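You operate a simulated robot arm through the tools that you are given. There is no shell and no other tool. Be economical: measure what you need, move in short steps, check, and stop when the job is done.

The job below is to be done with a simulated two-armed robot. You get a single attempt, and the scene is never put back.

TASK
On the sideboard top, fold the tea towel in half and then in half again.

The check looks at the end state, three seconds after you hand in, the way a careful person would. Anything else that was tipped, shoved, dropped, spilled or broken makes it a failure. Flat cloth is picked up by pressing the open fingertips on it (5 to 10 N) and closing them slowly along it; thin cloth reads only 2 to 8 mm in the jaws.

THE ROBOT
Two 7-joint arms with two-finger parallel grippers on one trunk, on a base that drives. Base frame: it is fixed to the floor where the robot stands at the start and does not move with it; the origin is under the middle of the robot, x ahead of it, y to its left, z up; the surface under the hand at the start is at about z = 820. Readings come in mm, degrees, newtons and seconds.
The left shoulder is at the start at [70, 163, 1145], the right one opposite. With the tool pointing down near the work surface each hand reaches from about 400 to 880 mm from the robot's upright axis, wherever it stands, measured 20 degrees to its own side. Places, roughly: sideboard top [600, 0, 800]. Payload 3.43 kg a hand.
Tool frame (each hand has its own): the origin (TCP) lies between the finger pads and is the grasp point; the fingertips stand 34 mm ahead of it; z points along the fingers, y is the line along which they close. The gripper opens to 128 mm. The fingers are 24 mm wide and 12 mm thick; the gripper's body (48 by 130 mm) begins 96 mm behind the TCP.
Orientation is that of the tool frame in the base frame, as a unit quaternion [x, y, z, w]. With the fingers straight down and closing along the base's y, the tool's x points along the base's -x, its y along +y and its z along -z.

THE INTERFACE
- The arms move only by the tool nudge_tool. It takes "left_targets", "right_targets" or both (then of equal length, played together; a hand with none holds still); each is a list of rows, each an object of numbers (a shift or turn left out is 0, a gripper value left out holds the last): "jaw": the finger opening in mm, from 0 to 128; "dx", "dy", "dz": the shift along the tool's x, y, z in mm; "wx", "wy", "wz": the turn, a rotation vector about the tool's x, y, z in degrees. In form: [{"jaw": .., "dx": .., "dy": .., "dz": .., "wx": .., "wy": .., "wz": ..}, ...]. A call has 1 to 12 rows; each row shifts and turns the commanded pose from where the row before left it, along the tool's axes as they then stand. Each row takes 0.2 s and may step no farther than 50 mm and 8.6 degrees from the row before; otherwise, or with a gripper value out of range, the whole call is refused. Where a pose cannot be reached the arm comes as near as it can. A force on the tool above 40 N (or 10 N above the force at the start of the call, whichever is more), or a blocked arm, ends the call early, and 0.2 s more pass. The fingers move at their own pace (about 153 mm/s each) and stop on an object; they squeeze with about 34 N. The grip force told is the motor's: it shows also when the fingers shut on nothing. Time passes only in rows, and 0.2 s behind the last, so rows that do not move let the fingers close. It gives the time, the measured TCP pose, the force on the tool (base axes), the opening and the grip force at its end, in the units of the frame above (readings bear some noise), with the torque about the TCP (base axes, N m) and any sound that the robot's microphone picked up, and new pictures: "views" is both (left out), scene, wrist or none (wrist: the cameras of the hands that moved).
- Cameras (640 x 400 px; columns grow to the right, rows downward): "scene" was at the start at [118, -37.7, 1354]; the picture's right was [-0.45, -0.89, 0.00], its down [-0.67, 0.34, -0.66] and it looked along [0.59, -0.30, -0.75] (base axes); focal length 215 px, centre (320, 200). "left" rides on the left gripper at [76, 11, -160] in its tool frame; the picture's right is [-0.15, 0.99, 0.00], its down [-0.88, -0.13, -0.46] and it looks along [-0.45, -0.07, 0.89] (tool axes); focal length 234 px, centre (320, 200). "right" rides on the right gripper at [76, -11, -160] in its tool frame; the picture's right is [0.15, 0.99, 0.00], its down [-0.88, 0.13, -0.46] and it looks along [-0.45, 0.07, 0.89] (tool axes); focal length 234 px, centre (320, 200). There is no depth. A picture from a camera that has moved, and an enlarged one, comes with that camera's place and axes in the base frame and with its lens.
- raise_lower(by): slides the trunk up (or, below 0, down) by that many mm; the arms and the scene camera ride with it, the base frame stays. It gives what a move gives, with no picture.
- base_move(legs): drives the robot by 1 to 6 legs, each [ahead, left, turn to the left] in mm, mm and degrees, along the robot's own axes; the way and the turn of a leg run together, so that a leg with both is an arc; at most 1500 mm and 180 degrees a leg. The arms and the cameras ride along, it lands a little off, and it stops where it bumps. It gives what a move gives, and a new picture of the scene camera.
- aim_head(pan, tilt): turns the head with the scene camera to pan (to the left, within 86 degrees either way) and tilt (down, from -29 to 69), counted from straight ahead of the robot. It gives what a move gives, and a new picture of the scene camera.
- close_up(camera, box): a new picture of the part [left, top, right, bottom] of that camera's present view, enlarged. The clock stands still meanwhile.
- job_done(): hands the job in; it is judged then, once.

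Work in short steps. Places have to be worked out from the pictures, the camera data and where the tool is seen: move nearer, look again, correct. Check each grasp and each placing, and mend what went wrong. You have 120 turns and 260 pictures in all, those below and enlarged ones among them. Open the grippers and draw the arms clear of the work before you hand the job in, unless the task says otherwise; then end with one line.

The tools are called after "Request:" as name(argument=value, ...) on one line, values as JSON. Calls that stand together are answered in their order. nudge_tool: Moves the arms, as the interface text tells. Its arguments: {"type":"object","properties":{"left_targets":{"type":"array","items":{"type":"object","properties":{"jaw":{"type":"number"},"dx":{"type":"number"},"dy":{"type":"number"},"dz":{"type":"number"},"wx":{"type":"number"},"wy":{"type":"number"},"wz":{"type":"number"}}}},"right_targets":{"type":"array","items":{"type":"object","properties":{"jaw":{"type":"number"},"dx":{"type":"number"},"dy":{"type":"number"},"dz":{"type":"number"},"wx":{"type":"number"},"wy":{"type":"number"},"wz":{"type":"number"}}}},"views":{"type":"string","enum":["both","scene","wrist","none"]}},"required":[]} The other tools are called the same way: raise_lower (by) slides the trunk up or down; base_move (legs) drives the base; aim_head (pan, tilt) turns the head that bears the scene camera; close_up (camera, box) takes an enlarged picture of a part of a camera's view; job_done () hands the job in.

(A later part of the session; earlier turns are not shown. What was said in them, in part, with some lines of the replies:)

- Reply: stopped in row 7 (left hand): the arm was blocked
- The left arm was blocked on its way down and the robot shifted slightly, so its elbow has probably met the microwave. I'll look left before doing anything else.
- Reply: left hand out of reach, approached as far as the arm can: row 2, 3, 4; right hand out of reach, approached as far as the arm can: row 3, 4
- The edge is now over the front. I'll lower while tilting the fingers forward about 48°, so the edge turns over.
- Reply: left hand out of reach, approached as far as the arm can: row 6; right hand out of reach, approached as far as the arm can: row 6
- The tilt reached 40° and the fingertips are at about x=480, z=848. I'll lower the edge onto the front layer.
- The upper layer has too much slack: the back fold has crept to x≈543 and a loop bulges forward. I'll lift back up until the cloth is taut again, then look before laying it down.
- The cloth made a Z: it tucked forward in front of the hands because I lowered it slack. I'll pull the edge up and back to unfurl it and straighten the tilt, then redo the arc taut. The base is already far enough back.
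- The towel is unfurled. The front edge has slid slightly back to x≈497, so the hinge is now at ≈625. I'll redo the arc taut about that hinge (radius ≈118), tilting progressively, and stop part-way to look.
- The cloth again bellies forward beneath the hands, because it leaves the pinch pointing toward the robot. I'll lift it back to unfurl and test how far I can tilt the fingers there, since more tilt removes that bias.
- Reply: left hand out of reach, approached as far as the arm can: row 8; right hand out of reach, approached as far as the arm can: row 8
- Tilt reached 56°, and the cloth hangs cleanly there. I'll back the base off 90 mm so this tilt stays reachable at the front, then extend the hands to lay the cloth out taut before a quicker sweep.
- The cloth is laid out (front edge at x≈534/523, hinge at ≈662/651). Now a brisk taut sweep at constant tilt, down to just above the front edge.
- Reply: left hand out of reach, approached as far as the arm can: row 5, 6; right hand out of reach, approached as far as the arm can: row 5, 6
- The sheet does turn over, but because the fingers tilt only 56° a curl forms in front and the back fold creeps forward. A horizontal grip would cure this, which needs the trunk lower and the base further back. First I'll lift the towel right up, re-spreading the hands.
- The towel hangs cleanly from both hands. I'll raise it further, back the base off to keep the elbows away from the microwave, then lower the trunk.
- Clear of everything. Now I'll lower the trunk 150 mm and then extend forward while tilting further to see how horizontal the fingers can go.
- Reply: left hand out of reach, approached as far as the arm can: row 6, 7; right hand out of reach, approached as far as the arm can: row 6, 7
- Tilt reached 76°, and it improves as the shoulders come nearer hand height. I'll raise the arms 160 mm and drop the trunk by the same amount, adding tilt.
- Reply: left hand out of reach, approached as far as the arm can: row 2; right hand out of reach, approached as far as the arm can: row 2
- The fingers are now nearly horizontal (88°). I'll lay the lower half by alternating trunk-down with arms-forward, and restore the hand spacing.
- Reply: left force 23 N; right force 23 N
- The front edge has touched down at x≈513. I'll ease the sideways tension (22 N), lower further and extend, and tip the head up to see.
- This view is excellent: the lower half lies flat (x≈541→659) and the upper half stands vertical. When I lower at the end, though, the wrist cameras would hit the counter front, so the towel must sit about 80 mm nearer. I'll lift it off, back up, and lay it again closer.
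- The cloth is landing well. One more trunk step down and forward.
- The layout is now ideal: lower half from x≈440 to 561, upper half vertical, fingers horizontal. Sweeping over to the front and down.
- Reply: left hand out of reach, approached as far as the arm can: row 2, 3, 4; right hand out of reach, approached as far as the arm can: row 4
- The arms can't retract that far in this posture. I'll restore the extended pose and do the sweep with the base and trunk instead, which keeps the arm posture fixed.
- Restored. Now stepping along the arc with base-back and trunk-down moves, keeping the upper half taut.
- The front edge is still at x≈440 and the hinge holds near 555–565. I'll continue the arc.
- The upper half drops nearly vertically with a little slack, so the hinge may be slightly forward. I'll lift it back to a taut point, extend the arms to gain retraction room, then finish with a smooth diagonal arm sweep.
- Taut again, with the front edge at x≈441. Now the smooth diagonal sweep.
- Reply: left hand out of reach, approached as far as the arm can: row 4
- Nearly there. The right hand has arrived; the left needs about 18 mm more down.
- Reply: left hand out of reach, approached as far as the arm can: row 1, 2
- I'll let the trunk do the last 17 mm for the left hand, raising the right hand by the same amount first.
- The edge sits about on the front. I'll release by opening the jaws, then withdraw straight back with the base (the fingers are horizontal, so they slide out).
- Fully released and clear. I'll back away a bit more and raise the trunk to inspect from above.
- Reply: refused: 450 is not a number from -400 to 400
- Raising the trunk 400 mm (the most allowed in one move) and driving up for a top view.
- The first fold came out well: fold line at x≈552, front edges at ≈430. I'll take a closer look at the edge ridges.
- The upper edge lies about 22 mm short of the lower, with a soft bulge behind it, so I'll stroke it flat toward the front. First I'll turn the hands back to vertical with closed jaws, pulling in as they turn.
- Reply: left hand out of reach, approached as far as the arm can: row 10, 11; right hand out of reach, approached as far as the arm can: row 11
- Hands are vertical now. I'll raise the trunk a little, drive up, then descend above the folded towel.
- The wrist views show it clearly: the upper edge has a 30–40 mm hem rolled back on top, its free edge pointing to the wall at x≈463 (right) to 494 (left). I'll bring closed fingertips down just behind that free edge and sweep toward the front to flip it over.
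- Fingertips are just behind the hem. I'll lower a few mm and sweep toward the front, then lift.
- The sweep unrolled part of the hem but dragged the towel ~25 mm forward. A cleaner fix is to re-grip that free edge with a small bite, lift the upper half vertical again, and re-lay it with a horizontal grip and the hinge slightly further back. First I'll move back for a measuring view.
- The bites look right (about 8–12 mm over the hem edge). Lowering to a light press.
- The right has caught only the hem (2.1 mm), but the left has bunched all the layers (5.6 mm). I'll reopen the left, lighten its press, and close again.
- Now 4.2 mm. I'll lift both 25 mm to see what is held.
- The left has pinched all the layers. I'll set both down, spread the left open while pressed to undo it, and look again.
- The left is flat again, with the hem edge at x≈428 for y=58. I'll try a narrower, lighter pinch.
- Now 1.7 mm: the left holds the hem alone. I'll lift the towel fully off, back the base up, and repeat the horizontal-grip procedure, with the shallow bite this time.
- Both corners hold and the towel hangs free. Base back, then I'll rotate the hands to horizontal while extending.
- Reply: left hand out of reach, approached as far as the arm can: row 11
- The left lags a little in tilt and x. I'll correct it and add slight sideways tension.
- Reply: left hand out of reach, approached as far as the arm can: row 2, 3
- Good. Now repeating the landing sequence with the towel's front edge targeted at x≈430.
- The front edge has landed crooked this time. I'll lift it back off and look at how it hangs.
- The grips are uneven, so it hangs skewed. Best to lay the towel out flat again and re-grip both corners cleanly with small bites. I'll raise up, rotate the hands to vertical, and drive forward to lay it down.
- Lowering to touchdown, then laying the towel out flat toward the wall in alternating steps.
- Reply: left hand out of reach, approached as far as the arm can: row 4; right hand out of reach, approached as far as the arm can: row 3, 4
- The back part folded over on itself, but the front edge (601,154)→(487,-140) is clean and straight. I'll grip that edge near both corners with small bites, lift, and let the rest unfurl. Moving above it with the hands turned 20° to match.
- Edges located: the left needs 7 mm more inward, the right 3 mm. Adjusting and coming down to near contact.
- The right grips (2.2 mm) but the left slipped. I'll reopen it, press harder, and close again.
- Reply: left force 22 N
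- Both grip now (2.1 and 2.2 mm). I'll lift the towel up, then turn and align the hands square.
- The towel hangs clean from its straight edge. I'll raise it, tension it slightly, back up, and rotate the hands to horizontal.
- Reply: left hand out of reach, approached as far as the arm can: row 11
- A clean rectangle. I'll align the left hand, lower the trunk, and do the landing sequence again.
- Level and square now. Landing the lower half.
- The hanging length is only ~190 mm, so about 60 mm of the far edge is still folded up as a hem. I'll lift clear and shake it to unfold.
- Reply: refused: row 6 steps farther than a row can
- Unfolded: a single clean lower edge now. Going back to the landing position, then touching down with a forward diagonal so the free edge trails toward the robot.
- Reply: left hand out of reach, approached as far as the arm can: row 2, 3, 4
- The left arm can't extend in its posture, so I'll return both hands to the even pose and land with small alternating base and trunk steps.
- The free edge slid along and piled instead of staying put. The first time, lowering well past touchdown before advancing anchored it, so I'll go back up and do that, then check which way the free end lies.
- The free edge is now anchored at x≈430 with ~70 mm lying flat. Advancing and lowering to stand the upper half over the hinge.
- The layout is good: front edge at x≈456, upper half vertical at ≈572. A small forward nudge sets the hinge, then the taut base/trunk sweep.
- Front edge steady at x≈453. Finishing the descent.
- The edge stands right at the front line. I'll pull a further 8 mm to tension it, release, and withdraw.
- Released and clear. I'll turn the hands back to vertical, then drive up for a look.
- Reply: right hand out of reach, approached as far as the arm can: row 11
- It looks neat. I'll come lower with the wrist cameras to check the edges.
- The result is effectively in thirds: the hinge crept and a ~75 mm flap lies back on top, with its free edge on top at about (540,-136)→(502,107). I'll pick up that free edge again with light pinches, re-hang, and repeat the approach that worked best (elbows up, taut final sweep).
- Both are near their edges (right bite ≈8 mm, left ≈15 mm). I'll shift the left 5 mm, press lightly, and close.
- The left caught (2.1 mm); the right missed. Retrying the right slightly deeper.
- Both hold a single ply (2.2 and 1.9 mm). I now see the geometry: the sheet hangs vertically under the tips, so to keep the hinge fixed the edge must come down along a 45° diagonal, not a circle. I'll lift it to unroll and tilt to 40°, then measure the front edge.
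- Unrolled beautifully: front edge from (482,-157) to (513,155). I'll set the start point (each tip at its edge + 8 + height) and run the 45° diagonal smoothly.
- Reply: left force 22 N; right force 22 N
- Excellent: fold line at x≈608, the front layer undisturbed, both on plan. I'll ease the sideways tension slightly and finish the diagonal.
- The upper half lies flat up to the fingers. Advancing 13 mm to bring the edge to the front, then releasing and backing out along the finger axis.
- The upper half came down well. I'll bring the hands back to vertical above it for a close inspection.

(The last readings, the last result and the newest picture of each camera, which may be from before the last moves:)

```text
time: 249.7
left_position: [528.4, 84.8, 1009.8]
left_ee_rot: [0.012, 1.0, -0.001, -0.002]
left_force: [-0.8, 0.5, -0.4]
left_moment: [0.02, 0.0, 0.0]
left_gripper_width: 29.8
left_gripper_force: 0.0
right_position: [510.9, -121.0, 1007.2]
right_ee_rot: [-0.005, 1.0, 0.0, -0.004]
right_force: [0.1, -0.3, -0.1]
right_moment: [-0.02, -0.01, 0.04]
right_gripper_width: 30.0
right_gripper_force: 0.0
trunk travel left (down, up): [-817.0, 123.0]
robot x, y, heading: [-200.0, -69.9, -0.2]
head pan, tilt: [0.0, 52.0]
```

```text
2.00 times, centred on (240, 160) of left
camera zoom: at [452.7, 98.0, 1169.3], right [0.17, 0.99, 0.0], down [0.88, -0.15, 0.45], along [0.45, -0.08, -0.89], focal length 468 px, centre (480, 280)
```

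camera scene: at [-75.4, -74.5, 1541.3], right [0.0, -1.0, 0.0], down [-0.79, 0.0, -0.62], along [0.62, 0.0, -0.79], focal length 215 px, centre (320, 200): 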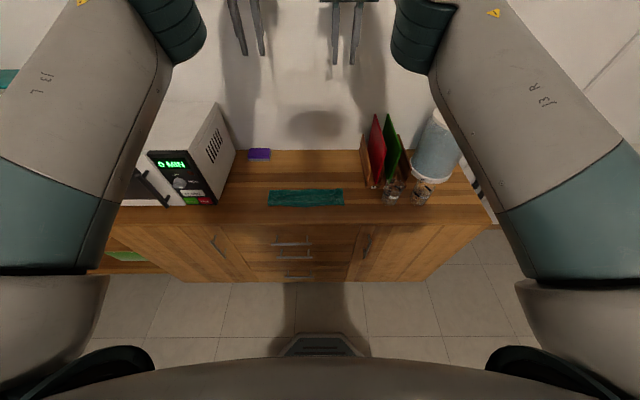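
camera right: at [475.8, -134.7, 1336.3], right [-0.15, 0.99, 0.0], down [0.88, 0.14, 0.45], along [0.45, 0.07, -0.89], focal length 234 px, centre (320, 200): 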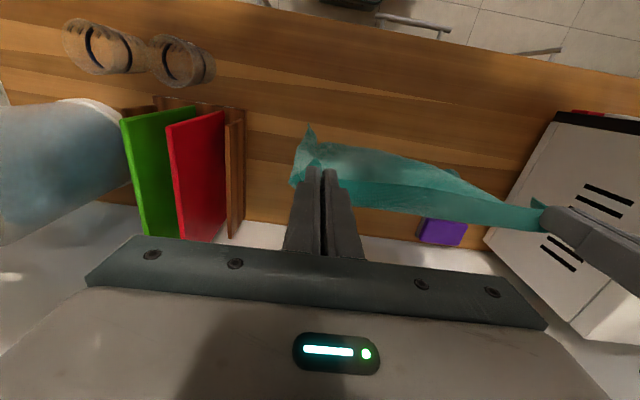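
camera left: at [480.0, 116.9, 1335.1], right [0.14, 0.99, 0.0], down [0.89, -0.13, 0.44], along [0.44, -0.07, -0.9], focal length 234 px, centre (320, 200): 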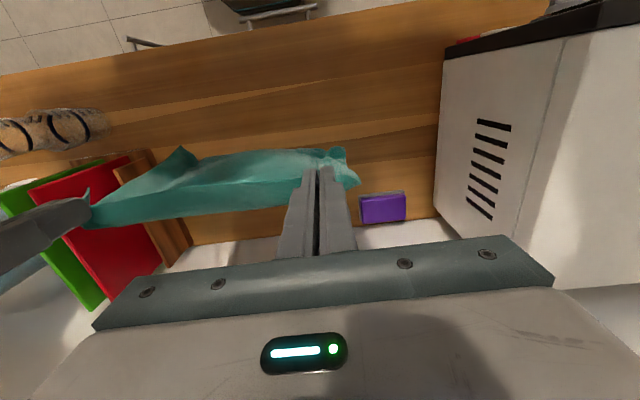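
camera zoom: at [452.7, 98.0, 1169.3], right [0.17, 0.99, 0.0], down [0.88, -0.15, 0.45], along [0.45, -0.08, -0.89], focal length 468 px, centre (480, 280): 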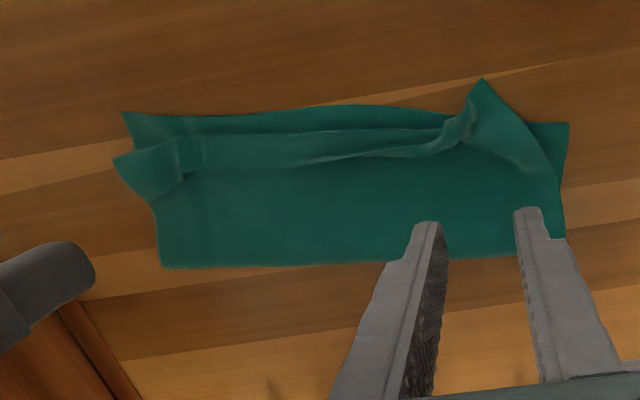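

The geometry is right: unrolled, the ~23 mm hem would land almost exactly on the front edge. I'll sweep it forward with open fingertips held just above the lower layers, so only the hem edge is touched.

Request:
nudge_tool(left_targets=[{"jaw": 50, "dx": -5, "dy": -33}, {"dx": -5, "dy": -32}, {"dz": 45}, {"dz": 45}, {"dz": 45}, {"dz": 13}, {}], right_targets=[{"jaw": 50, "dx": -7, "dy": -1}, {"dx": -7, "dy": -1}, {"dz": 45}, {"dz": 45}, {"dz": 45}, {"dz": 10}, {}], views="none")

Request:
nudge_tool(left_targets=[{"dx": 9}, {"dx": 9}, {"dx": 9}, {"dx": 9}, {"dx": 9}, {"dx": 9}, {"dx": 6}, {"dz": -40}, {"dz": -45, "dx": -25}, {"dx": -30}, {}], right_targets=[{"dx": 9}, {"dx": 9}, {"dx": 9}, {"dx": 9}, {"dx": 9}, {"dx": 9}, {"dx": 6}, {"dz": -40}, {"dz": -45, "dx": -25}, {"dx": -30}, {}], views="none")

Request:
close_up(camera="right", box=[240, 60, 560, 260])

```text
time: 251.3
left_position: [536.3, 20.8, 859.5]
left_ee_rot: [0.012, 1.0, -0.001, -0.002]
left_force: [0.0, 0.1, 0.1]
left_moment: [0.04, 0.03, 0.03]
left_gripper_width: 50.1
left_gripper_force: 0.0
right_position: [525.6, -121.3, 862.9]
right_ee_rot: [-0.003, 1.0, -0.001, -0.005]
right_force: [0.6, -0.4, -0.3]
right_moment: [0.03, -0.03, 0.02]
right_gripper_width: 49.9
right_gripper_force: 0.0
trunk travel left (down, up): [-817.0, 123.0]
robot x, y, heading: [-195.0, -73.2, -0.2]
head pan, tilt: [0.0, 52.0]
```

```text
refused: row 9 steps farther than a row can; nothing moved
```

```text
2.00 times, centred on (400, 160) of right
camera zoom: at [451.5, -131.9, 1022.6], right [-0.15, 0.99, 0.0], down [0.88, 0.14, 0.45], along [0.44, 0.07, -0.89], focal length 468 px, centre (160, 280)
```

zoom: 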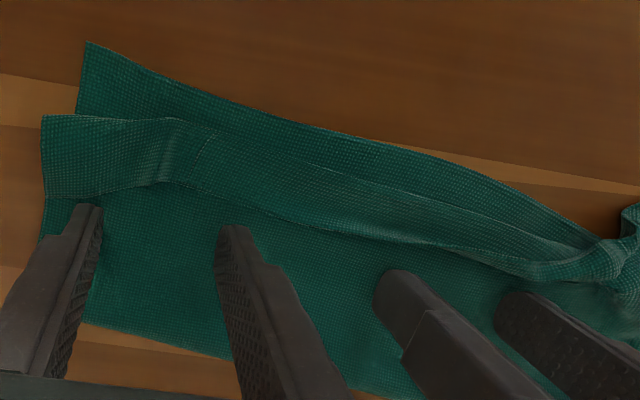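

Fingertips sit right behind the hem. Sweeping forward.

Request:
nudge_tool(left_targets=[{"dx": 9}, {"dx": 9}, {"dx": 9}, {"dx": 9}, {"dx": 9}, {"dx": 9}, {"dx": 6}, {"dz": -40}, {"dz": -40, "dx": -25}, {"dx": -30}, {}], right_targets=[{"dx": 9, "dz": 1.5}, {"dx": 9}, {"dx": 9}, {"dx": 9}, {"dx": 9}, {"dx": 9}, {"dx": 6}, {"dz": -40}, {"dz": -40, "dx": -25}, {"dx": -30}, {}], views="none")

Request:
close_up(camera="right", box=[240, 60, 560, 260])

Request:
close_up(camera="left", box=[80, 60, 480, 310])

```text
time: 253.7
left_position: [532.4, 20.8, 941.5]
left_ee_rot: [0.012, 1.0, -0.001, -0.002]
left_force: [0.0, 0.1, -0.1]
left_moment: [-0.02, -0.02, 0.01]
left_gripper_width: 50.1
left_gripper_force: 0.2
right_position: [517.7, -119.9, 944.0]
right_ee_rot: [-0.003, 1.0, 0.0, -0.003]
right_force: [-1.1, 0.0, 0.3]
right_moment: [0.01, -0.02, -0.01]
right_gripper_width: 50.0
right_gripper_force: 0.1
trunk travel left (down, up): [-817.0, 123.0]
robot x, y, heading: [-198.8, -72.6, -0.3]
head pan, tilt: [0.0, 52.0]
```

```text
2.00 times, centred on (400, 160) of right
camera zoom: at [444.1, -131.3, 1103.4], right [-0.15, 0.99, 0.0], down [0.88, 0.14, 0.45], along [0.44, 0.07, -0.89], focal length 468 px, centre (160, 280)
```

zoom: 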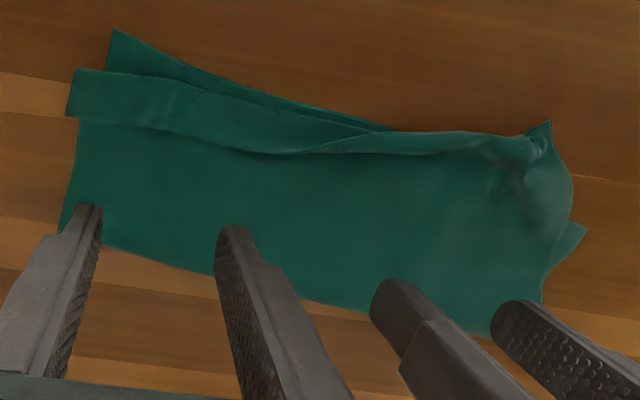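

```text
1.60 times, centred on (280, 185) of left
camera zoom: at [457.1, 34.2, 1100.7], right [0.17, 0.99, 0.0], down [0.88, -0.15, 0.45], along [0.45, -0.08, -0.89], focal length 375 px, centre (384, 224)
```

zoom: 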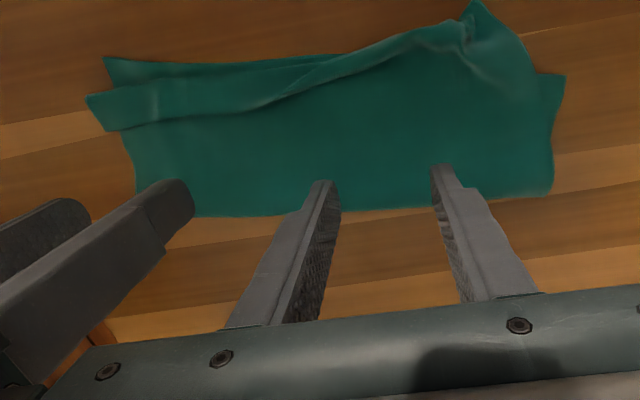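

The left and centre unrolled nicely, but on the right the towel slid instead. I'll hold the towel down near the fold with the left hand and sweep the right again.

Request:
nudge_tool(left_targets=[{"dx": -18}, {"dx": -15}, {"dz": 45}, {"dz": 36}, {"dz": 3}, {"dz": 1.5}, {}], right_targets=[{"dx": 8, "dy": -3}, {}, {"dz": 45}, {"dz": 36}, {"dz": 3}, {}, {}], views="none")

```text
time: 255.3
left_position: [565.0, 16.9, 856.2]
left_ee_rot: [0.012, 1.0, -0.001, -0.001]
left_force: [2.3, 0.0, 10.3]
left_moment: [0.11, -0.05, -0.04]
left_gripper_width: 49.6
left_gripper_force: 0.1
right_position: [509.8, -127.1, 860.1]
right_ee_rot: [-0.004, 1.0, 0.001, -0.003]
right_force: [-0.1, 0.1, 0.1]
right_moment: [-0.01, 0.0, -0.01]
right_gripper_width: 50.2
right_gripper_force: 0.1
trunk travel left (down, up): [-817.0, 123.0]
robot x, y, heading: [-199.2, -71.8, -0.4]
head pan, tilt: [0.0, 52.0]
```

The left holds with 10 N. Sweeping with the right.

Request:
nudge_tool(left_targets=[{}, {}, {}, {}, {}, {}, {}, {}, {}, {}], right_targets=[{"dz": 0.8}, {"dx": 9}, {"dx": 9}, {"dx": 9}, {"dx": 9}, {"dx": 9}, {"dx": 9}, {"dx": 9}, {"dz": -40}, {"dz": -40, "dx": -25}], views="none")

Request:
close_up(camera="right", box=[240, 60, 560, 260])

```text
time: 257.5
left_position: [564.3, 17.2, 856.2]
left_ee_rot: [0.013, 1.0, -0.001, -0.002]
left_force: [2.5, 0.2, 17.7]
left_moment: [0.28, -0.11, -0.02]
left_gripper_width: 49.8
left_gripper_force: 0.1
right_position: [471.6, -125.3, 937.2]
right_ee_rot: [-0.004, 1.0, -0.001, -0.005]
right_force: [0.6, 0.3, -0.5]
right_moment: [0.0, 0.0, 0.02]
right_gripper_width: 50.0
right_gripper_force: 0.1
trunk travel left (down, up): [-817.0, 123.0]
robot x, y, heading: [-196.2, -71.1, -0.3]
head pan, tilt: [0.0, 52.0]
```

```text
2.00 times, centred on (400, 160) of right
camera zoom: at [397.6, -135.4, 1097.6], right [-0.15, 0.99, 0.0], down [0.88, 0.14, 0.45], along [0.44, 0.07, -0.89], focal length 468 px, centre (160, 280)
```

zoom: 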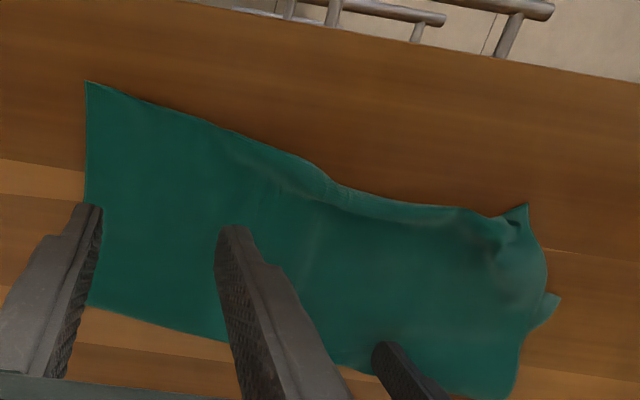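

The right side is now fully unrolled and aligned. I'll lift the left hand and check the left side.

Request:
nudge_tool(left_targets=[{"dz": -40}, {"dz": -45, "dy": 20}, {"dz": -10, "dy": 30, "dx": 20}, {}], views="none")

Request:
close_up(camera="left", box=[60, 60, 400, 272])

```text
time: 258.5
left_position: [546.3, 67.8, 947.9]
left_ee_rot: [0.012, 1.0, 0.0, -0.002]
left_force: [0.3, 0.3, 0.1]
left_moment: [0.01, 0.01, 0.04]
left_gripper_width: 50.0
left_gripper_force: 0.0
right_position: [471.8, -125.5, 935.1]
right_ee_rot: [-0.004, 1.0, 0.0, -0.004]
right_force: [0.4, 0.4, 0.0]
right_moment: [0.05, 0.0, -0.02]
right_gripper_width: 50.2
right_gripper_force: 0.0
trunk travel left (down, up): [-817.0, 123.0]
robot x, y, heading: [-200.4, -70.8, 0.1]
head pan, tilt: [0.0, 52.0]
```

```text
1.88 times, centred on (230, 166) of left
camera zoom: at [469.9, 81.0, 1108.4], right [0.17, 0.99, 0.0], down [0.88, -0.15, 0.45], along [0.44, -0.08, -0.89], focal length 441 px, centre (489, 264)
```

zoom: 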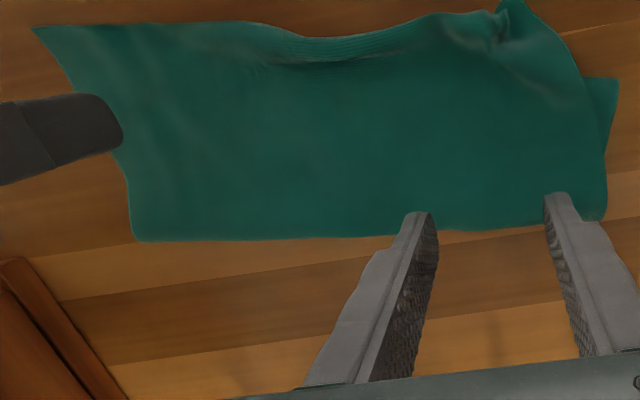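

Much better. One flaw remains: on the left the upper layer overhangs the lower by ~40 mm, because the fold line is a few degrees skewed. I'll hold the right part down with the right hand, re-grip the upper edge on the left, lift it, and re-lay it with the 45° path.

Request:
nudge_tool(left_targets=[{"jaw": 28, "dx": 24, "dy": -2}, {"dx": 24, "dy": -2}, {"dx": 24, "dy": -2}, {"dx": 25, "dy": -2}, {"dz": 45}, {"dz": 40}, {"dz": 5}, {"dz": 2}, {}], right_targets=[{"dx": -19}, {"dx": -19}, {"dz": 40}, {"dz": 34}, {"dz": 2.5}, {"dz": 1.5}, {}, {}, {}], views="none")

Request:
close_up(camera="left", box=[180, 90, 440, 252])

```text
time: 260.5
left_position: [447.6, 62.6, 856.6]
left_ee_rot: [0.013, 1.0, -0.002, -0.002]
left_force: [-0.5, -0.8, 0.0]
left_moment: [-0.01, -0.03, 0.01]
left_gripper_width: 28.1
left_gripper_force: 0.1
right_position: [512.6, -125.5, 858.3]
right_ee_rot: [-0.004, 1.0, -0.001, -0.004]
right_force: [-0.4, 0.2, 0.0]
right_moment: [0.02, 0.01, -0.03]
right_gripper_width: 50.1
right_gripper_force: 0.1
trunk travel left (down, up): [-817.0, 123.0]
robot x, y, heading: [-200.5, -72.2, -0.1]
head pan, tilt: [0.0, 52.0]
```

```text
2.46 times, centred on (310, 171) of left
camera zoom: at [372.4, 76.9, 1016.8], right [0.17, 0.99, 0.0], down [0.88, -0.15, 0.45], along [0.45, -0.08, -0.89], focal length 576 px, centre (345, 271)
```

zoom: 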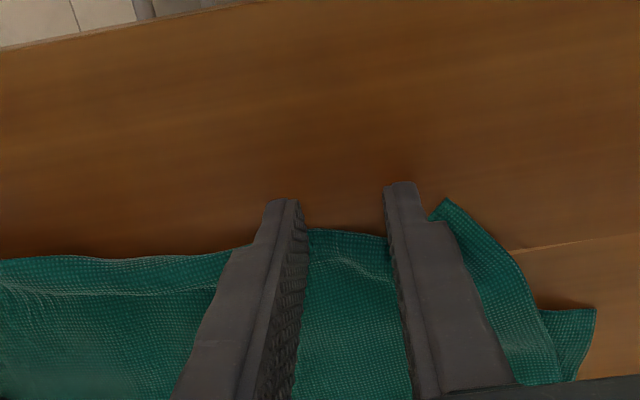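

The edge is at x≈453, so the bite is only ~7 mm. I'll shift 4 mm inward, press both, and close the left.

Request:
nudge_tool(left_targets=[{"dx": -4}, {"dz": 1.8}, {"jaw": 25}, {"jaw": 22}, {"jaw": 19}, {"jaw": 16}, {"jaw": 13}, {"jaw": 10}, {"jaw": 6}, {"jaw": 2}, {"jaw": 0}, {}], right_targets=[{"dz": 1.2}, {"dz": 1}, {}, {}, {}, {}, {}, {}, {}, {}, {}, {}], views="none")

```text
time: 263.1
left_position: [453.1, 63.7, 856.4]
left_ee_rot: [0.011, 1.0, -0.001, -0.002]
left_force: [-0.1, 0.2, 1.8]
left_moment: [0.03, -0.03, 0.0]
left_gripper_width: 1.7
left_gripper_force: 34.2
right_position: [512.3, -125.9, 857.1]
right_ee_rot: [-0.003, 1.0, 0.0, -0.004]
right_force: [1.0, -1.1, 5.4]
right_moment: [-0.14, -0.04, 0.04]
right_gripper_width: 49.9
right_gripper_force: 0.0
trunk travel left (down, up): [-817.0, 123.0]
robot x, y, heading: [-197.8, -70.1, -0.2]
head pan, tilt: [0.0, 52.0]
```

Held (1.7 mm), with the right pressing 5 N. Lifting the left corner up and back.

Request:
nudge_tool(left_targets=[{"dz": -30}, {"dz": -30}, {"dx": -25, "dz": -20}, {"dx": -25, "dz": -20}, {"dx": -35, "dz": -8}, {"dx": -35, "dz": -8}, {"dx": -40, "dz": 0}, {}, {}], views="none")

Request:
close_up(camera="left", box=[0, 0, 400, 250])

```text
time: 265.1
left_position: [614.3, 59.6, 970.9]
left_ee_rot: [0.012, 1.0, -0.001, -0.002]
left_force: [-1.1, -0.5, -0.6]
left_moment: [-0.03, 0.0, -0.05]
left_gripper_width: 1.9
left_gripper_force: 33.8
right_position: [512.3, -124.3, 854.7]
right_ee_rot: [-0.003, 1.0, 0.0, -0.005]
right_force: [1.0, 2.1, 5.3]
right_moment: [0.25, -0.07, -0.04]
right_gripper_width: 51.6
right_gripper_force: 1.3
trunk travel left (down, up): [-817.0, 123.0]
robot x, y, heading: [-202.9, -70.9, -0.1]
head pan, tilt: [0.0, 52.0]
```

```text
1.60 times, centred on (200, 125) of left
camera zoom: at [539.3, 73.2, 1130.4], right [0.17, 0.99, 0.0], down [0.88, -0.15, 0.45], along [0.45, -0.08, -0.89], focal length 375 px, centre (512, 320)
```

zoom: 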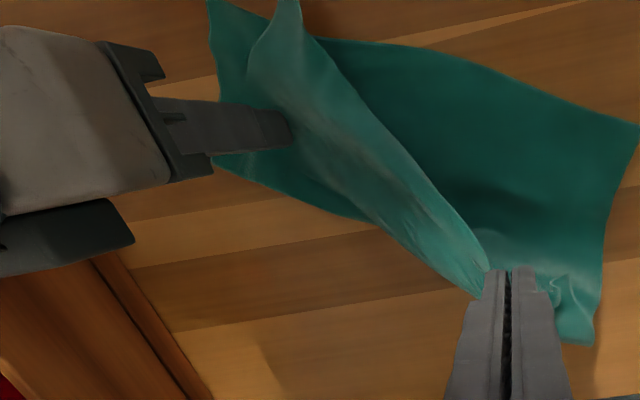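

The lower layer is exposed, with its front-left corner at (553,164): the towel pivoted about the held right side. I'll re-lay the left along the towel's own (rotated) fold direction with the 45° descent.

Request:
nudge_tool(left_targets=[{"dx": -12, "dy": -2}, {"dx": 9.4, "dy": 7.2, "dz": 11.4}, {"dx": 9.4, "dy": 7.2, "dz": 11.4}, {"dx": 9.4, "dy": 7.2, "dz": 11.4}, {"dx": 9.4, "dy": 7.2, "dz": 11.4}, {"dx": 9.4, "dy": 7.2, "dz": 11.4}, {"dx": 9.4, "dy": 7.2, "dz": 11.4}, {"dx": 9.4, "dy": 7.2, "dz": 11.4}, {"dx": 9.4, "dy": 7.2, "dz": 11.4}, {"dx": 9.4, "dy": 7.2, "dz": 11.4}, {}], views="none")

Request:
close_up(camera="left", box=[60, 50, 460, 300])

```text
time: 267.5
left_position: [530.0, 126.8, 868.7]
left_ee_rot: [0.013, 1.0, -0.001, -0.003]
left_force: [0.2, -0.6, -0.6]
left_moment: [-0.01, -0.01, -0.01]
left_gripper_width: 1.8
left_gripper_force: 34.2
left hand out of reach, approached as far as the arm can: row 1
right_position: [512.8, -125.8, 856.5]
right_ee_rot: [-0.003, 1.0, 0.0, -0.005]
right_force: [0.9, 1.9, 2.6]
right_moment: [0.14, 0.03, 0.01]
right_gripper_width: 50.8
right_gripper_force: 0.6
trunk travel left (down, up): [-817.0, 123.0]
robot x, y, heading: [-198.6, -72.6, -0.2]
head pan, tilt: [0.0, 52.0]
```

```text
1.60 times, centred on (260, 175) of left
camera zoom: at [453.7, 139.5, 1028.0], right [0.17, 0.99, 0.0], down [0.88, -0.15, 0.45], along [0.45, -0.08, -0.89], focal length 375 px, centre (416, 240)
```

zoom: 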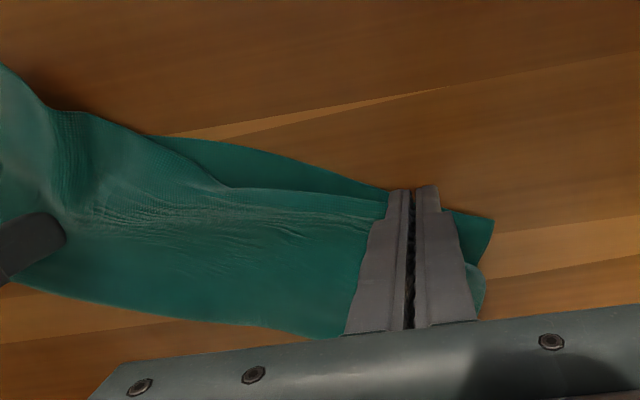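

The left edge now sits on the front-left corner. Lowering the last bit, releasing, and lifting both hands away.

Request:
nudge_tool(left_targets=[{"dz": 8, "dx": 2}, {}, {"jaw": 6}, {"jaw": 14}, {"jaw": 24}, {}, {"dz": -30}, {"dz": -45}, {"dz": -45}, {"dz": -30, "dx": -20}, {}], right_targets=[{}, {}, {}, {}, {}, {}, {"dz": -30}, {"dz": -45}, {"dz": -45}, {"dz": -30}, {}], views="none")

Request:
close_up(camera="right", box=[220, 60, 600, 297])

Request:
close_up(camera="scene", box=[240, 150, 400, 250])

```text
time: 269.9
left_position: [548.3, 126.8, 1008.3]
left_ee_rot: [0.011, 1.0, -0.002, -0.003]
left_force: [-0.5, 0.0, -0.2]
left_moment: [0.0, 0.0, 0.0]
left_gripper_width: 24.1
left_gripper_force: 0.1
right_position: [514.7, -125.0, 1006.4]
right_ee_rot: [-0.003, 1.0, -0.001, -0.004]
right_force: [0.0, -0.1, -0.4]
right_moment: [-0.03, 0.03, 0.0]
right_gripper_width: 49.9
right_gripper_force: 0.0
trunk travel left (down, up): [-817.0, 123.0]
robot x, y, heading: [-195.6, -75.6, -0.2]
head pan, tilt: [0.0, 52.0]
```

```text
1.68 times, centred on (410, 178) of right
camera zoom: at [440.5, -134.7, 1166.8], right [-0.15, 0.99, 0.0], down [0.88, 0.14, 0.45], along [0.44, 0.07, -0.89], focal length 394 px, centre (168, 236)
```

zoom: 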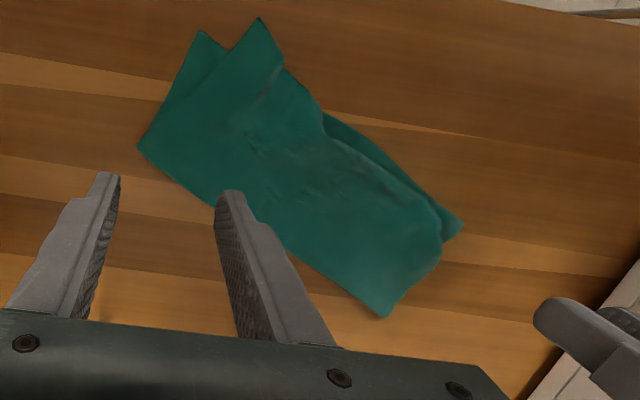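

```text
4.00 times, centred on (320, 200) of scene
camera zoom: at [-75.8, -74.0, 1541.2], right [0.0, -1.0, 0.0], down [-0.79, 0.0, -0.62], along [0.62, 0.0, -0.79], focal length 861 px, centre (320, 200)
```

zoom: 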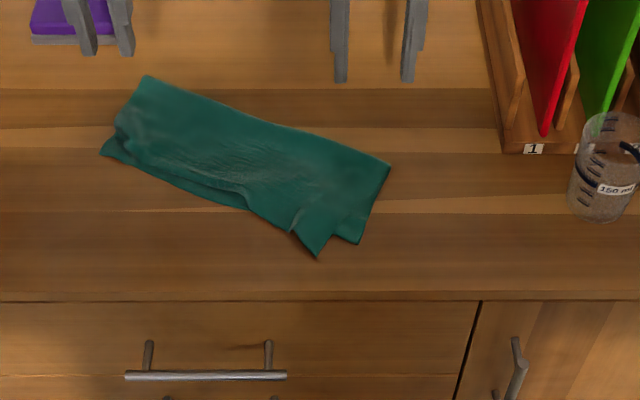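

The half fold is good (about 22° rotated, small offset at one corner). With few turns left, I'll now make the second fold: the left hand takes the left end (mid at ≈(619,150)) with the jaws turned along that end. Moving up, the right hand goes out of the way.

Request:
base_move(legs=[[60, 0, 0]])

Request:
nudge_tool(left_targets=[{"jaw": 44, "dx": -11, "dy": 23}, {"wz": -8.2}, {"wz": -8.2}, {"wz": -8.2}, {"wz": -8.2}, {"wz": -8.2}, {"wz": -8.2}, {"wz": -8.2}, {"wz": -8.2}, {"wz": -8.2}, {}], right_targets=[{"dz": -30}, {"dz": -30, "dx": 20}, {"dx": 40}, {"dx": 40}, {"dx": 40}, {"dy": -30}, {"dy": -30}, {"dy": -30}, {"dy": -20}, {}, {}], views="none")

Request:
nudge_tool(left_targets=[{"dz": 45}, {"dz": 45}, {"dz": 35}, {}], views="wrist")

Request:
close_up(camera="scene", box=[240, 150, 400, 250])

```text
time: 270.9
left_position: [601.6, 126.9, 1013.3]
left_ee_rot: [0.013, 1.0, -0.001, 0.0]
left_force: [-0.8, -0.1, 0.5]
left_moment: [0.02, -0.03, 0.01]
left_gripper_width: 24.1
left_gripper_force: 0.0
right_position: [568.0, -124.8, 1009.3]
right_ee_rot: [-0.003, 1.0, 0.0, -0.002]
right_force: [-0.8, -0.5, 0.7]
right_moment: [0.0, -0.03, -0.01]
right_gripper_width: 50.1
right_gripper_force: 0.0
trunk travel left (down, up): [-817.0, 123.0]
robot x, y, heading: [-145.4, -74.7, -0.4]
head pan, tilt: [0.0, 52.0]
camera scene: at [-24.1, -75.0, 1542.0], right [0.0, -1.0, 0.0], down [-0.79, 0.0, -0.62], along [0.62, 0.0, -0.79], focal length 215 px, centre (320, 200)
```

scene: 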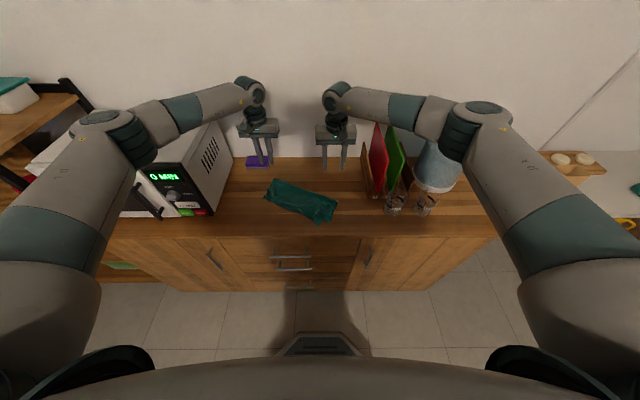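

```text
time: 273.3
left_position: [618.5, 149.2, 1009.4]
left_ee_rot: [-0.591, 0.807, 0.001, -0.003]
left_force: [-0.2, 0.6, -0.7]
left_moment: [-0.01, -0.03, -0.03]
left_gripper_width: 44.2
left_gripper_force: 0.1
right_position: [433.4, -237.0, 1068.2]
right_ee_rot: [-0.003, 1.0, 0.0, -0.005]
right_force: [0.3, -0.2, 0.4]
right_moment: [-0.01, 0.02, 0.0]
right_gripper_width: 50.2
right_gripper_force: 0.0
trunk travel left (down, up): [-817.0, 123.0]
robot x, y, heading: [-145.2, -73.4, -0.4]
head pan, tilt: [0.0, 52.0]
```

```text
time: 274.3
left_position: [616.3, 148.6, 883.9]
left_ee_rot: [-0.59, 0.807, 0.0, -0.003]
left_force: [0.2, 0.2, 0.7]
left_moment: [-0.01, -0.03, -0.01]
left_gripper_width: 43.9
left_gripper_force: 0.1
right_position: [433.5, -237.1, 1067.3]
right_ee_rot: [-0.003, 1.0, 0.0, -0.004]
right_force: [0.9, -0.1, -0.6]
right_moment: [-0.04, -0.02, 0.03]
right_gripper_width: 50.1
right_gripper_force: 0.1
trunk travel left (down, up): [-817.0, 123.0]
robot x, y, heading: [-142.8, -75.1, -0.3]
head pan, tilt: [0.0, 52.0]
camera left: at [582.5, 80.7, 1043.3], right [-0.9, 0.44, 0.0], down [0.39, 0.8, 0.45], along [0.2, 0.41, -0.89], focal length 234 px, centre (320, 200)
```

left: 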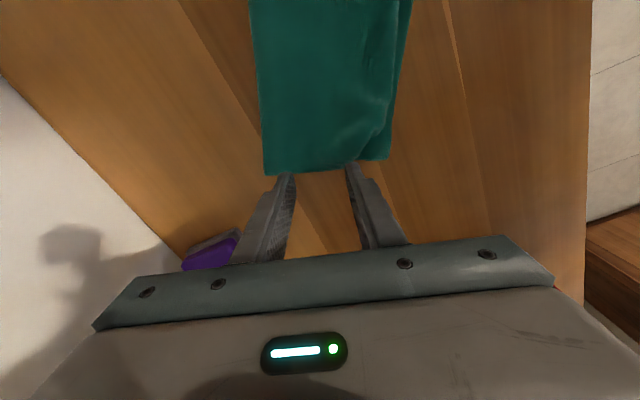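

```text
4.00 times, centred on (320, 200) of scene
camera zoom: at [-18.3, -74.7, 1541.3], right [0.0, -1.0, 0.0], down [-0.79, 0.0, -0.62], along [0.62, 0.0, -0.79], focal length 861 px, centre (320, 200)
```

zoom: 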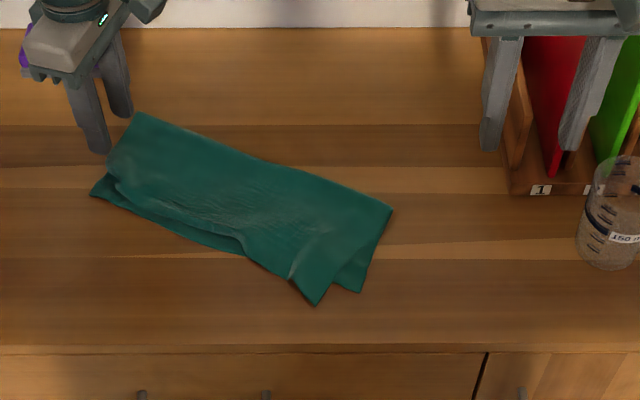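

The towel end is perfectly aligned with the jaws (bite ≈15 mm). Pressing, closing on both plies, and lifting toward the hinge.

Request:
nudge_tool(left_targets=[{"dz": 22}, {"dz": 4}, {"dz": 2.2}, {}, {"jaw": 38}, {"jaw": 32}, {"jaw": 26}, {"jaw": 20}, {"jaw": 14}, {"jaw": 8}, {"jaw": 0}, {}], views="none")

Request:
nudge_tool(left_targets=[{"dx": 4, "dy": 0.6, "dz": -30}, {"dx": 7.9, "dy": 1.3, "dz": -35}, {}, {}], views="wrist")

```text
time: 276.9
left_position: [616.3, 147.7, 857.0]
left_ee_rot: [-0.591, 0.807, -0.001, -0.001]
left_force: [-0.4, 0.6, 5.4]
left_moment: [-0.02, 0.07, 0.01]
left_gripper_width: 2.5
left_gripper_force: 33.4
right_position: [434.2, -237.1, 1068.0]
right_ee_rot: [-0.004, 1.0, 0.0, -0.003]
right_force: [-0.4, 0.5, -0.2]
right_moment: [-0.01, 0.0, 0.03]
right_gripper_width: 50.0
right_gripper_force: 0.1
trunk travel left (down, up): [-817.0, 123.0]
robot x, y, heading: [-141.3, -69.0, -0.3]
head pan, tilt: [0.0, 52.0]
```

```text
time: 277.9
left_position: [613.5, 137.4, 922.2]
left_ee_rot: [-0.591, 0.807, 0.0, -0.002]
left_force: [0.5, 0.3, -0.6]
left_moment: [0.02, -0.01, 0.01]
left_gripper_width: 2.8
left_gripper_force: 34.4
right_position: [435.1, -237.5, 1067.2]
right_ee_rot: [-0.003, 1.0, 0.0, -0.004]
right_force: [0.6, -0.8, -0.3]
right_moment: [0.04, -0.01, 0.02]
right_gripper_width: 49.7
right_gripper_force: 0.1
trunk travel left (down, up): [-817.0, 123.0]
robot x, y, heading: [-140.5, -70.1, -0.4]
head pan, tilt: [0.0, 52.0]
camera left: at [578.9, 70.0, 1081.6], right [-0.9, 0.44, 0.0], down [0.39, 0.8, 0.45], along [0.2, 0.41, -0.89], focal length 234 px, centre (320, 200)
```

left: 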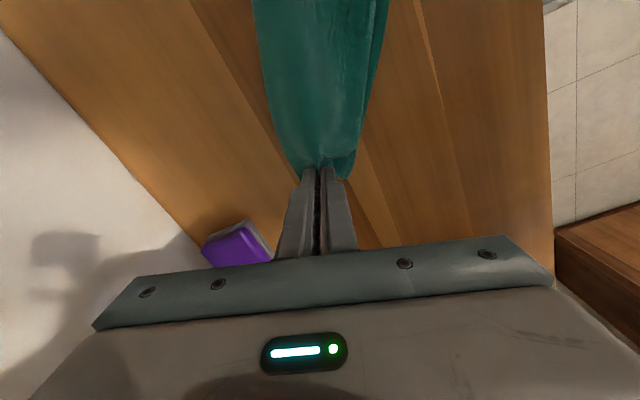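

The whole end comes up cleanly with nothing left on the counter. Continuing over the hinge and down the 45° diagonal to the right end.

Request:
nudge_tool(left_targets=[{"dx": 19.8, "dy": 3.2, "dz": -30}, {"dx": 29.6, "dy": 4.8, "dz": -25}, {"dx": 44.5, "dy": 7.2, "dz": -20}, {"dx": 44.5, "dy": 7.2, "dz": -4}, {}], views="none")

Request:
nudge_tool(left_targets=[{"dx": 14.7, "dy": 2.4, "dz": 14.9}, {"dx": 14.7, "dy": 2.4, "dz": 14.9}, {"dx": 14.7, "dy": 2.4, "dz": 14.9}, {"dx": 14.7, "dy": 2.4, "dz": 14.9}, {"dx": 14.7, "dy": 2.4, "dz": 14.9}, {"dx": 14.7, "dy": 2.4, "dz": 14.9}, {"dx": 14.7, "dy": 2.4, "dz": 14.9}, {"dx": 14.7, "dy": 2.4, "dz": 14.9}, {"dx": 14.7, "dy": 2.4, "dz": 13}, {}], views="both")

Request:
close_up(camera="scene", box=[240, 150, 400, 250])

```text
time: 279.1
left_position: [550.6, 13.9, 1000.2]
left_ee_rot: [-0.591, 0.807, 0.0, -0.002]
left_force: [1.0, -0.7, 0.4]
left_moment: [-0.04, -0.02, 0.0]
left_gripper_width: 2.7
left_gripper_force: 34.2
right_position: [434.0, -235.9, 1067.7]
right_ee_rot: [-0.004, 1.0, 0.0, -0.004]
right_force: [-0.6, -0.3, -0.3]
right_moment: [-0.03, 0.02, 0.01]
right_gripper_width: 50.0
right_gripper_force: 0.0
trunk travel left (down, up): [-817.0, 123.0]
robot x, y, heading: [-140.7, -74.1, -0.3]
head pan, tilt: [0.0, 52.0]
```

```text
time: 281.3
left_position: [487.4, -106.2, 867.6]
left_ee_rot: [-0.59, 0.807, 0.002, -0.002]
left_force: [0.2, -0.1, -0.1]
left_moment: [-0.03, 0.01, 0.03]
left_gripper_width: 2.6
left_gripper_force: 33.8
right_position: [434.9, -237.4, 1068.0]
right_ee_rot: [-0.003, 1.0, 0.0, -0.004]
right_force: [-0.3, -0.7, -0.5]
right_moment: [0.01, 0.0, 0.02]
right_gripper_width: 49.8
right_gripper_force: 0.1
trunk travel left (down, up): [-817.0, 123.0]
robot x, y, heading: [-139.3, -70.0, -0.3]
head pan, tilt: [0.0, 52.0]
camera scene: at [-18.2, -74.6, 1541.3], right [0.0, -1.0, 0.0], down [-0.79, 0.0, -0.62], along [0.62, 0.0, -0.79], focal length 215 px, centre (320, 200)
camera left: at [453.8, -174.4, 1029.0], right [-0.9, 0.44, 0.0], down [0.39, 0.8, 0.45], along [0.2, 0.41, -0.89], focal length 234 px, centre (320, 200)
```

scene: 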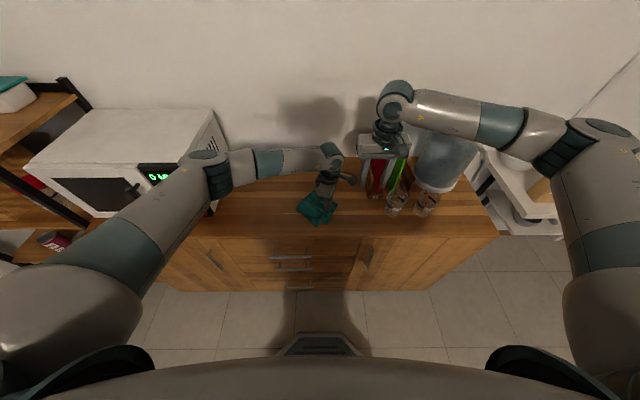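
left: 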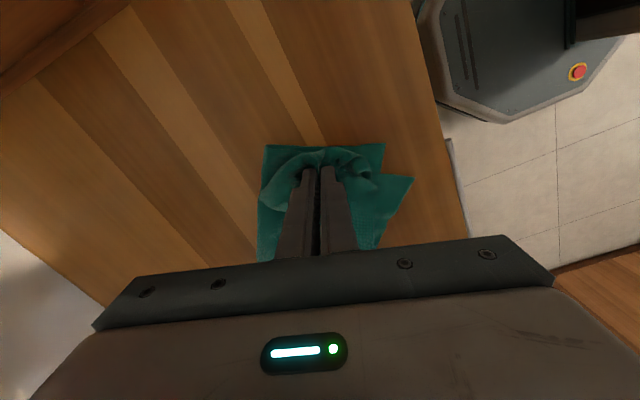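

```text
4.00 times, centred on (320, 200) of scene
camera zoom: at [-18.2, -74.6, 1541.3], right [0.0, -1.0, 0.0], down [-0.79, 0.0, -0.62], along [0.62, 0.0, -0.79], focal length 861 px, centre (320, 200)
```

zoom: 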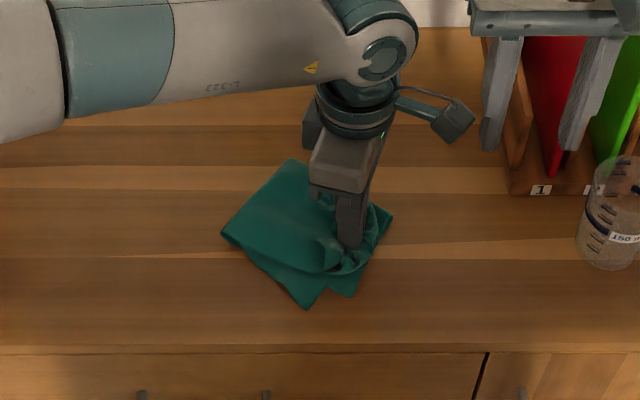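

The second fold is over, both plies included. I'll advance 10 mm, lower, open wide to spread the gathered end, and lift off to look.

Request:
nudge_tool(left_targets=[{"dx": 5, "dy": 0.8, "dz": 3}, {"dx": 5, "dy": 0.8, "dz": 3}, {"jaw": 8}, {"jaw": 18}, {"jaw": 30}, {"jaw": 42}, {"jaw": 54}, {}, {"dz": -40}, {"dz": -45, "dx": -15}, {"dz": -45, "dx": -20}, {}], views="none")

Request:
close_up(camera="left", box=[180, 60, 500, 260])

```text
time: 283.2
left_position: [483.7, -109.5, 879.9]
left_ee_rot: [-0.593, 0.805, 0.007, 0.001]
left_force: [1.2, 7.0, 5.5]
left_moment: [-1.69, 0.45, -0.12]
left_gripper_width: 54.1
left_gripper_force: 0.1
right_position: [436.2, -237.7, 1072.4]
right_ee_rot: [-0.003, 1.0, 0.0, -0.001]
right_force: [-0.3, -6.9, -5.0]
right_moment: [-0.3, 0.07, -0.06]
right_gripper_width: 46.3
right_gripper_force: 0.1
trunk travel left (down, up): [-817.0, 123.0]
robot x, y, heading: [-142.3, -73.6, -0.3]
head pan, tilt: [0.0, 52.0]
stopped in row 9 (right hand): the force on the tool passed its limit at 42 N (the readings are from after the stop); the commanded pose is now the measured one
```

```text
2.00 times, centred on (340, 160) of left
camera zoom: at [449.8, -179.5, 1038.9], right [-0.9, 0.43, 0.01], down [0.39, 0.8, 0.46], along [0.19, 0.42, -0.89], focal length 468 px, centre (280, 280)
```

zoom: 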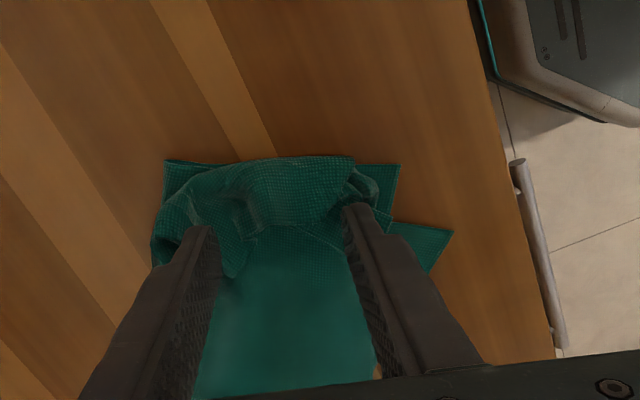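

The left's wrist brushed the waiting right hand on lifting, so I'll clear the right hand up and outward first. In the same move the left goes behind the rolled end flap and sweeps it lightly outward to unroll, then lifts.

Request:
nudge_tool(left_targets=[{}, {}, {}, {"dz": -12}, {"dx": -14}, {"dx": -14, "jaw": 46}, {"dz": 16}, {"dz": 11}, {}], right_targets=[{"dz": -45}, {"dz": -45, "dy": -10}, {"dy": -30}, {"dy": -20}, {}, {}, {}, {}, {}], views="none")

Request:
nudge_tool(left_targets=[{"dx": 9}, {"dx": 9}, {"dx": 9}, {"dx": 9}, {"dx": 9}, {"dx": 9}, {"dx": 7}, {"dz": -40}, {"dz": -45}, {"dz": -45, "dx": -15}, {"dz": -40, "dx": -20}, {}], views="none")

Request:
close_up(camera="left", box=[160, 60, 480, 260])

Request:
close_up(camera="scene", box=[240, 150, 400, 250])

```text
time: 285.2
left_position: [489.9, -82.5, 864.1]
left_ee_rot: [-0.593, 0.805, 0.006, 0.001]
left_force: [0.7, 0.3, -0.1]
left_moment: [-0.01, -0.01, 0.0]
left_gripper_width: 46.2
left_gripper_force: 0.0
right_position: [438.1, -297.2, 1160.9]
right_ee_rot: [-0.004, 1.0, 0.002, 0.0]
right_force: [0.2, 0.1, 0.2]
right_moment: [0.0, -0.01, -0.01]
right_gripper_width: 49.9
right_gripper_force: 0.1
trunk travel left (down, up): [-817.0, 123.0]
robot x, y, heading: [-144.8, -66.6, -0.1]
head pan, tilt: [0.0, 52.0]
```

```text
time: 287.8
left_position: [485.1, -109.5, 1034.9]
left_ee_rot: [-0.593, 0.805, 0.007, 0.0]
left_force: [0.5, 0.2, -0.7]
left_moment: [0.02, 0.0, -0.02]
left_gripper_width: 46.0
left_gripper_force: 0.0
right_position: [437.8, -298.2, 1161.5]
right_ee_rot: [-0.004, 1.0, 0.002, -0.001]
right_force: [-0.4, 0.4, 0.3]
right_moment: [0.04, 0.0, 0.02]
right_gripper_width: 50.2
right_gripper_force: 0.2
trunk travel left (down, up): [-817.0, 123.0]
robot x, y, heading: [-141.1, -72.7, -0.2]
head pan, tilt: [0.0, 52.0]
```

```text
2.00 times, centred on (320, 160) of left
camera zoom: at [452.3, -179.9, 1193.8], right [-0.9, 0.43, 0.01], down [0.39, 0.8, 0.46], along [0.19, 0.42, -0.89], focal length 468 px, centre (320, 280)
```

zoom: 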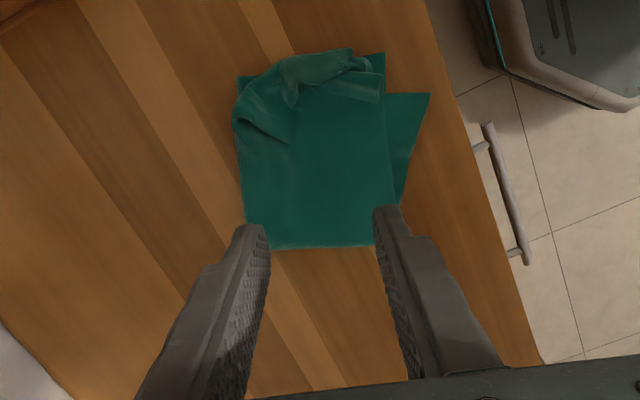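

```text
4.00 times, centred on (320, 200) of scene
camera zoom: at [-17.9, -75.7, 1541.3], right [0.0, -1.0, 0.0], down [-0.79, 0.0, -0.62], along [0.62, 0.0, -0.79], focal length 861 px, centre (320, 200)
```

zoom: 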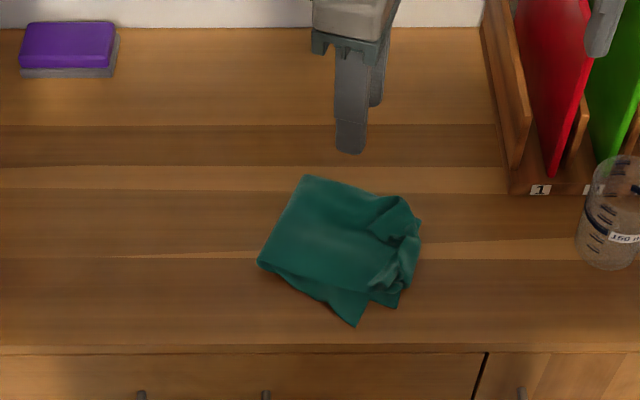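

It's a clear quarter fold, with a slight crumple at the right end. One more light outward sweep over that flap, then lift away.

Request:
nudge_tool(left_targets=[{"dz": 45, "dx": -5}, {"dz": 45}, {"dz": 45}, {"dz": 37}, {}, {"dx": 9}, {"dx": 9}, {"dx": 9}, {"dx": 9}, {"dx": 9}, {"dx": 8}, {"dx": 6, "dz": -5}], views="none")

Request:
nudge_tool(left_targets=[{"dz": -35}, {"dz": -45}, {"dz": -45, "dx": -15}, {"dz": -40, "dx": -25}, {"dx": -35}, {}], views="none")

Request:
close_up(camera="scene", box=[240, 150, 400, 250])

```text
time: 290.4
left_position: [467.7, -160.6, 868.4]
left_ee_rot: [-0.593, 0.805, 0.007, 0.0]
left_force: [-0.4, -0.1, 0.2]
left_moment: [0.02, 0.02, 0.0]
left_gripper_width: 45.7
left_gripper_force: 0.0
right_position: [437.7, -297.5, 1162.3]
right_ee_rot: [-0.003, 1.0, 0.002, 0.0]
right_force: [-0.5, 0.0, 0.6]
right_moment: [-0.01, 0.01, -0.05]
right_gripper_width: 49.9
right_gripper_force: 0.0
trunk travel left (down, up): [-817.0, 123.0]
robot x, y, heading: [-139.9, -71.1, -0.3]
head pan, tilt: [0.0, 52.0]
```

```text
time: 291.8
left_position: [489.5, -90.5, 1033.9]
left_ee_rot: [-0.593, 0.805, 0.006, 0.0]
left_force: [-0.2, -1.0, -0.1]
left_moment: [0.06, 0.01, 0.01]
left_gripper_width: 46.1
left_gripper_force: 0.0
right_position: [437.0, -298.3, 1161.9]
right_ee_rot: [-0.004, 1.0, 0.002, 0.0]
right_force: [0.6, -0.5, 0.0]
right_moment: [0.01, 0.02, 0.02]
right_gripper_width: 50.0
right_gripper_force: 0.1
trunk travel left (down, up): [-817.0, 123.0]
robot x, y, heading: [-143.4, -71.8, -0.1]
head pan, tilt: [0.0, 52.0]
```

```text
4.00 times, centred on (320, 200) of scene
camera zoom: at [-18.2, -76.0, 1541.3], right [0.0, -1.0, 0.0], down [-0.79, 0.0, -0.62], along [0.62, 0.0, -0.79], focal length 861 px, centre (320, 200)
5 turns are left
```

zoom: 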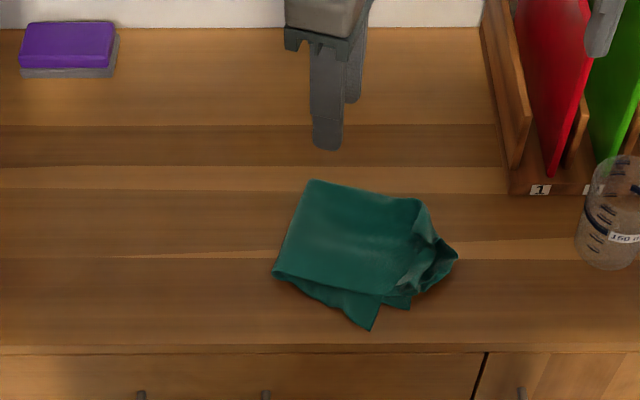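

The towel is folded in half and in half again, and nothing else was disturbed. I'll draw both arms clear by raising the trunk and backing off.

Request:
raise_lower(by=90)

Request:
base_move(legs=[[-260, 0, 0]])

```text
time: 293.1
left_position: [490.2, -90.0, 1123.9]
left_ee_rot: [-0.593, 0.805, 0.007, 0.0]
left_force: [-0.4, 0.2, -1.1]
left_moment: [0.0, 0.01, -0.01]
left_gripper_width: 46.2
left_gripper_force: 0.1
right_position: [437.8, -298.2, 1251.5]
right_ee_rot: [-0.003, 1.0, 0.002, 0.0]
right_force: [-0.1, 0.4, 0.2]
right_moment: [0.0, 0.01, 0.01]
right_gripper_width: 49.9
right_gripper_force: 0.0
trunk travel left (down, up): [-907.0, 33.0]
robot x, y, heading: [-140.4, -70.9, -0.2]
head pan, tilt: [0.0, 52.0]
```

```text
time: 295.0
left_position: [231.4, -92.0, 1122.7]
left_ee_rot: [-0.591, 0.807, 0.006, 0.0]
left_force: [0.3, -0.3, 0.6]
left_moment: [-0.01, 0.04, 0.04]
left_gripper_width: 46.0
left_gripper_force: 0.0
right_position: [177.4, -298.5, 1250.5]
right_ee_rot: [-0.001, 1.0, 0.001, -0.001]
right_force: [0.8, 0.4, 0.1]
right_moment: [0.01, 0.01, 0.01]
right_gripper_width: 49.7
right_gripper_force: 0.1
trunk travel left (down, up): [-907.0, 33.0]
robot x, y, heading: [-402.8, -67.8, -0.4]
head pan, tilt: [0.0, 52.0]
camera scene: at [-276.1, -73.9, 1631.0], right [-0.01, -1.0, 0.0], down [-0.79, 0.01, -0.61], along [0.61, -0.01, -0.79], focal length 215 px, centre (320, 200)
4 turns are left
```

scene: 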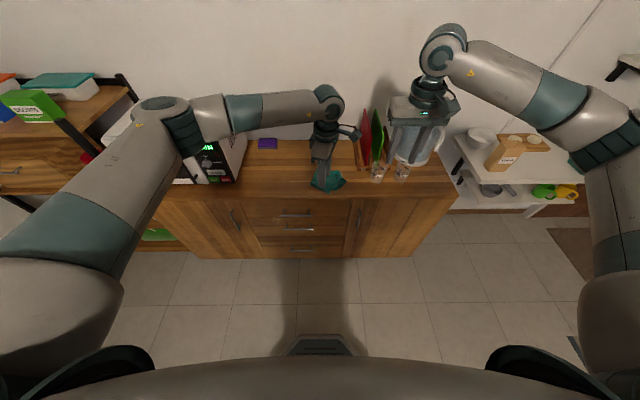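

The grippers are open, the arms are clear and the towel lies folded in quarters on the sideboard, so I'm handing in.

Request:
job_done()

```text
The job is handed in.
```

The tea towel is folded in half and in half again on the sideboard top, but it isn't neat: the right end is slightly crumpled and one corner of the first fold sits roughly 40 mm out of line. Early on, the left elbow pressed on the microwave; it looked unmoved in the pictures, and I saw no sign that anything else was shifted.
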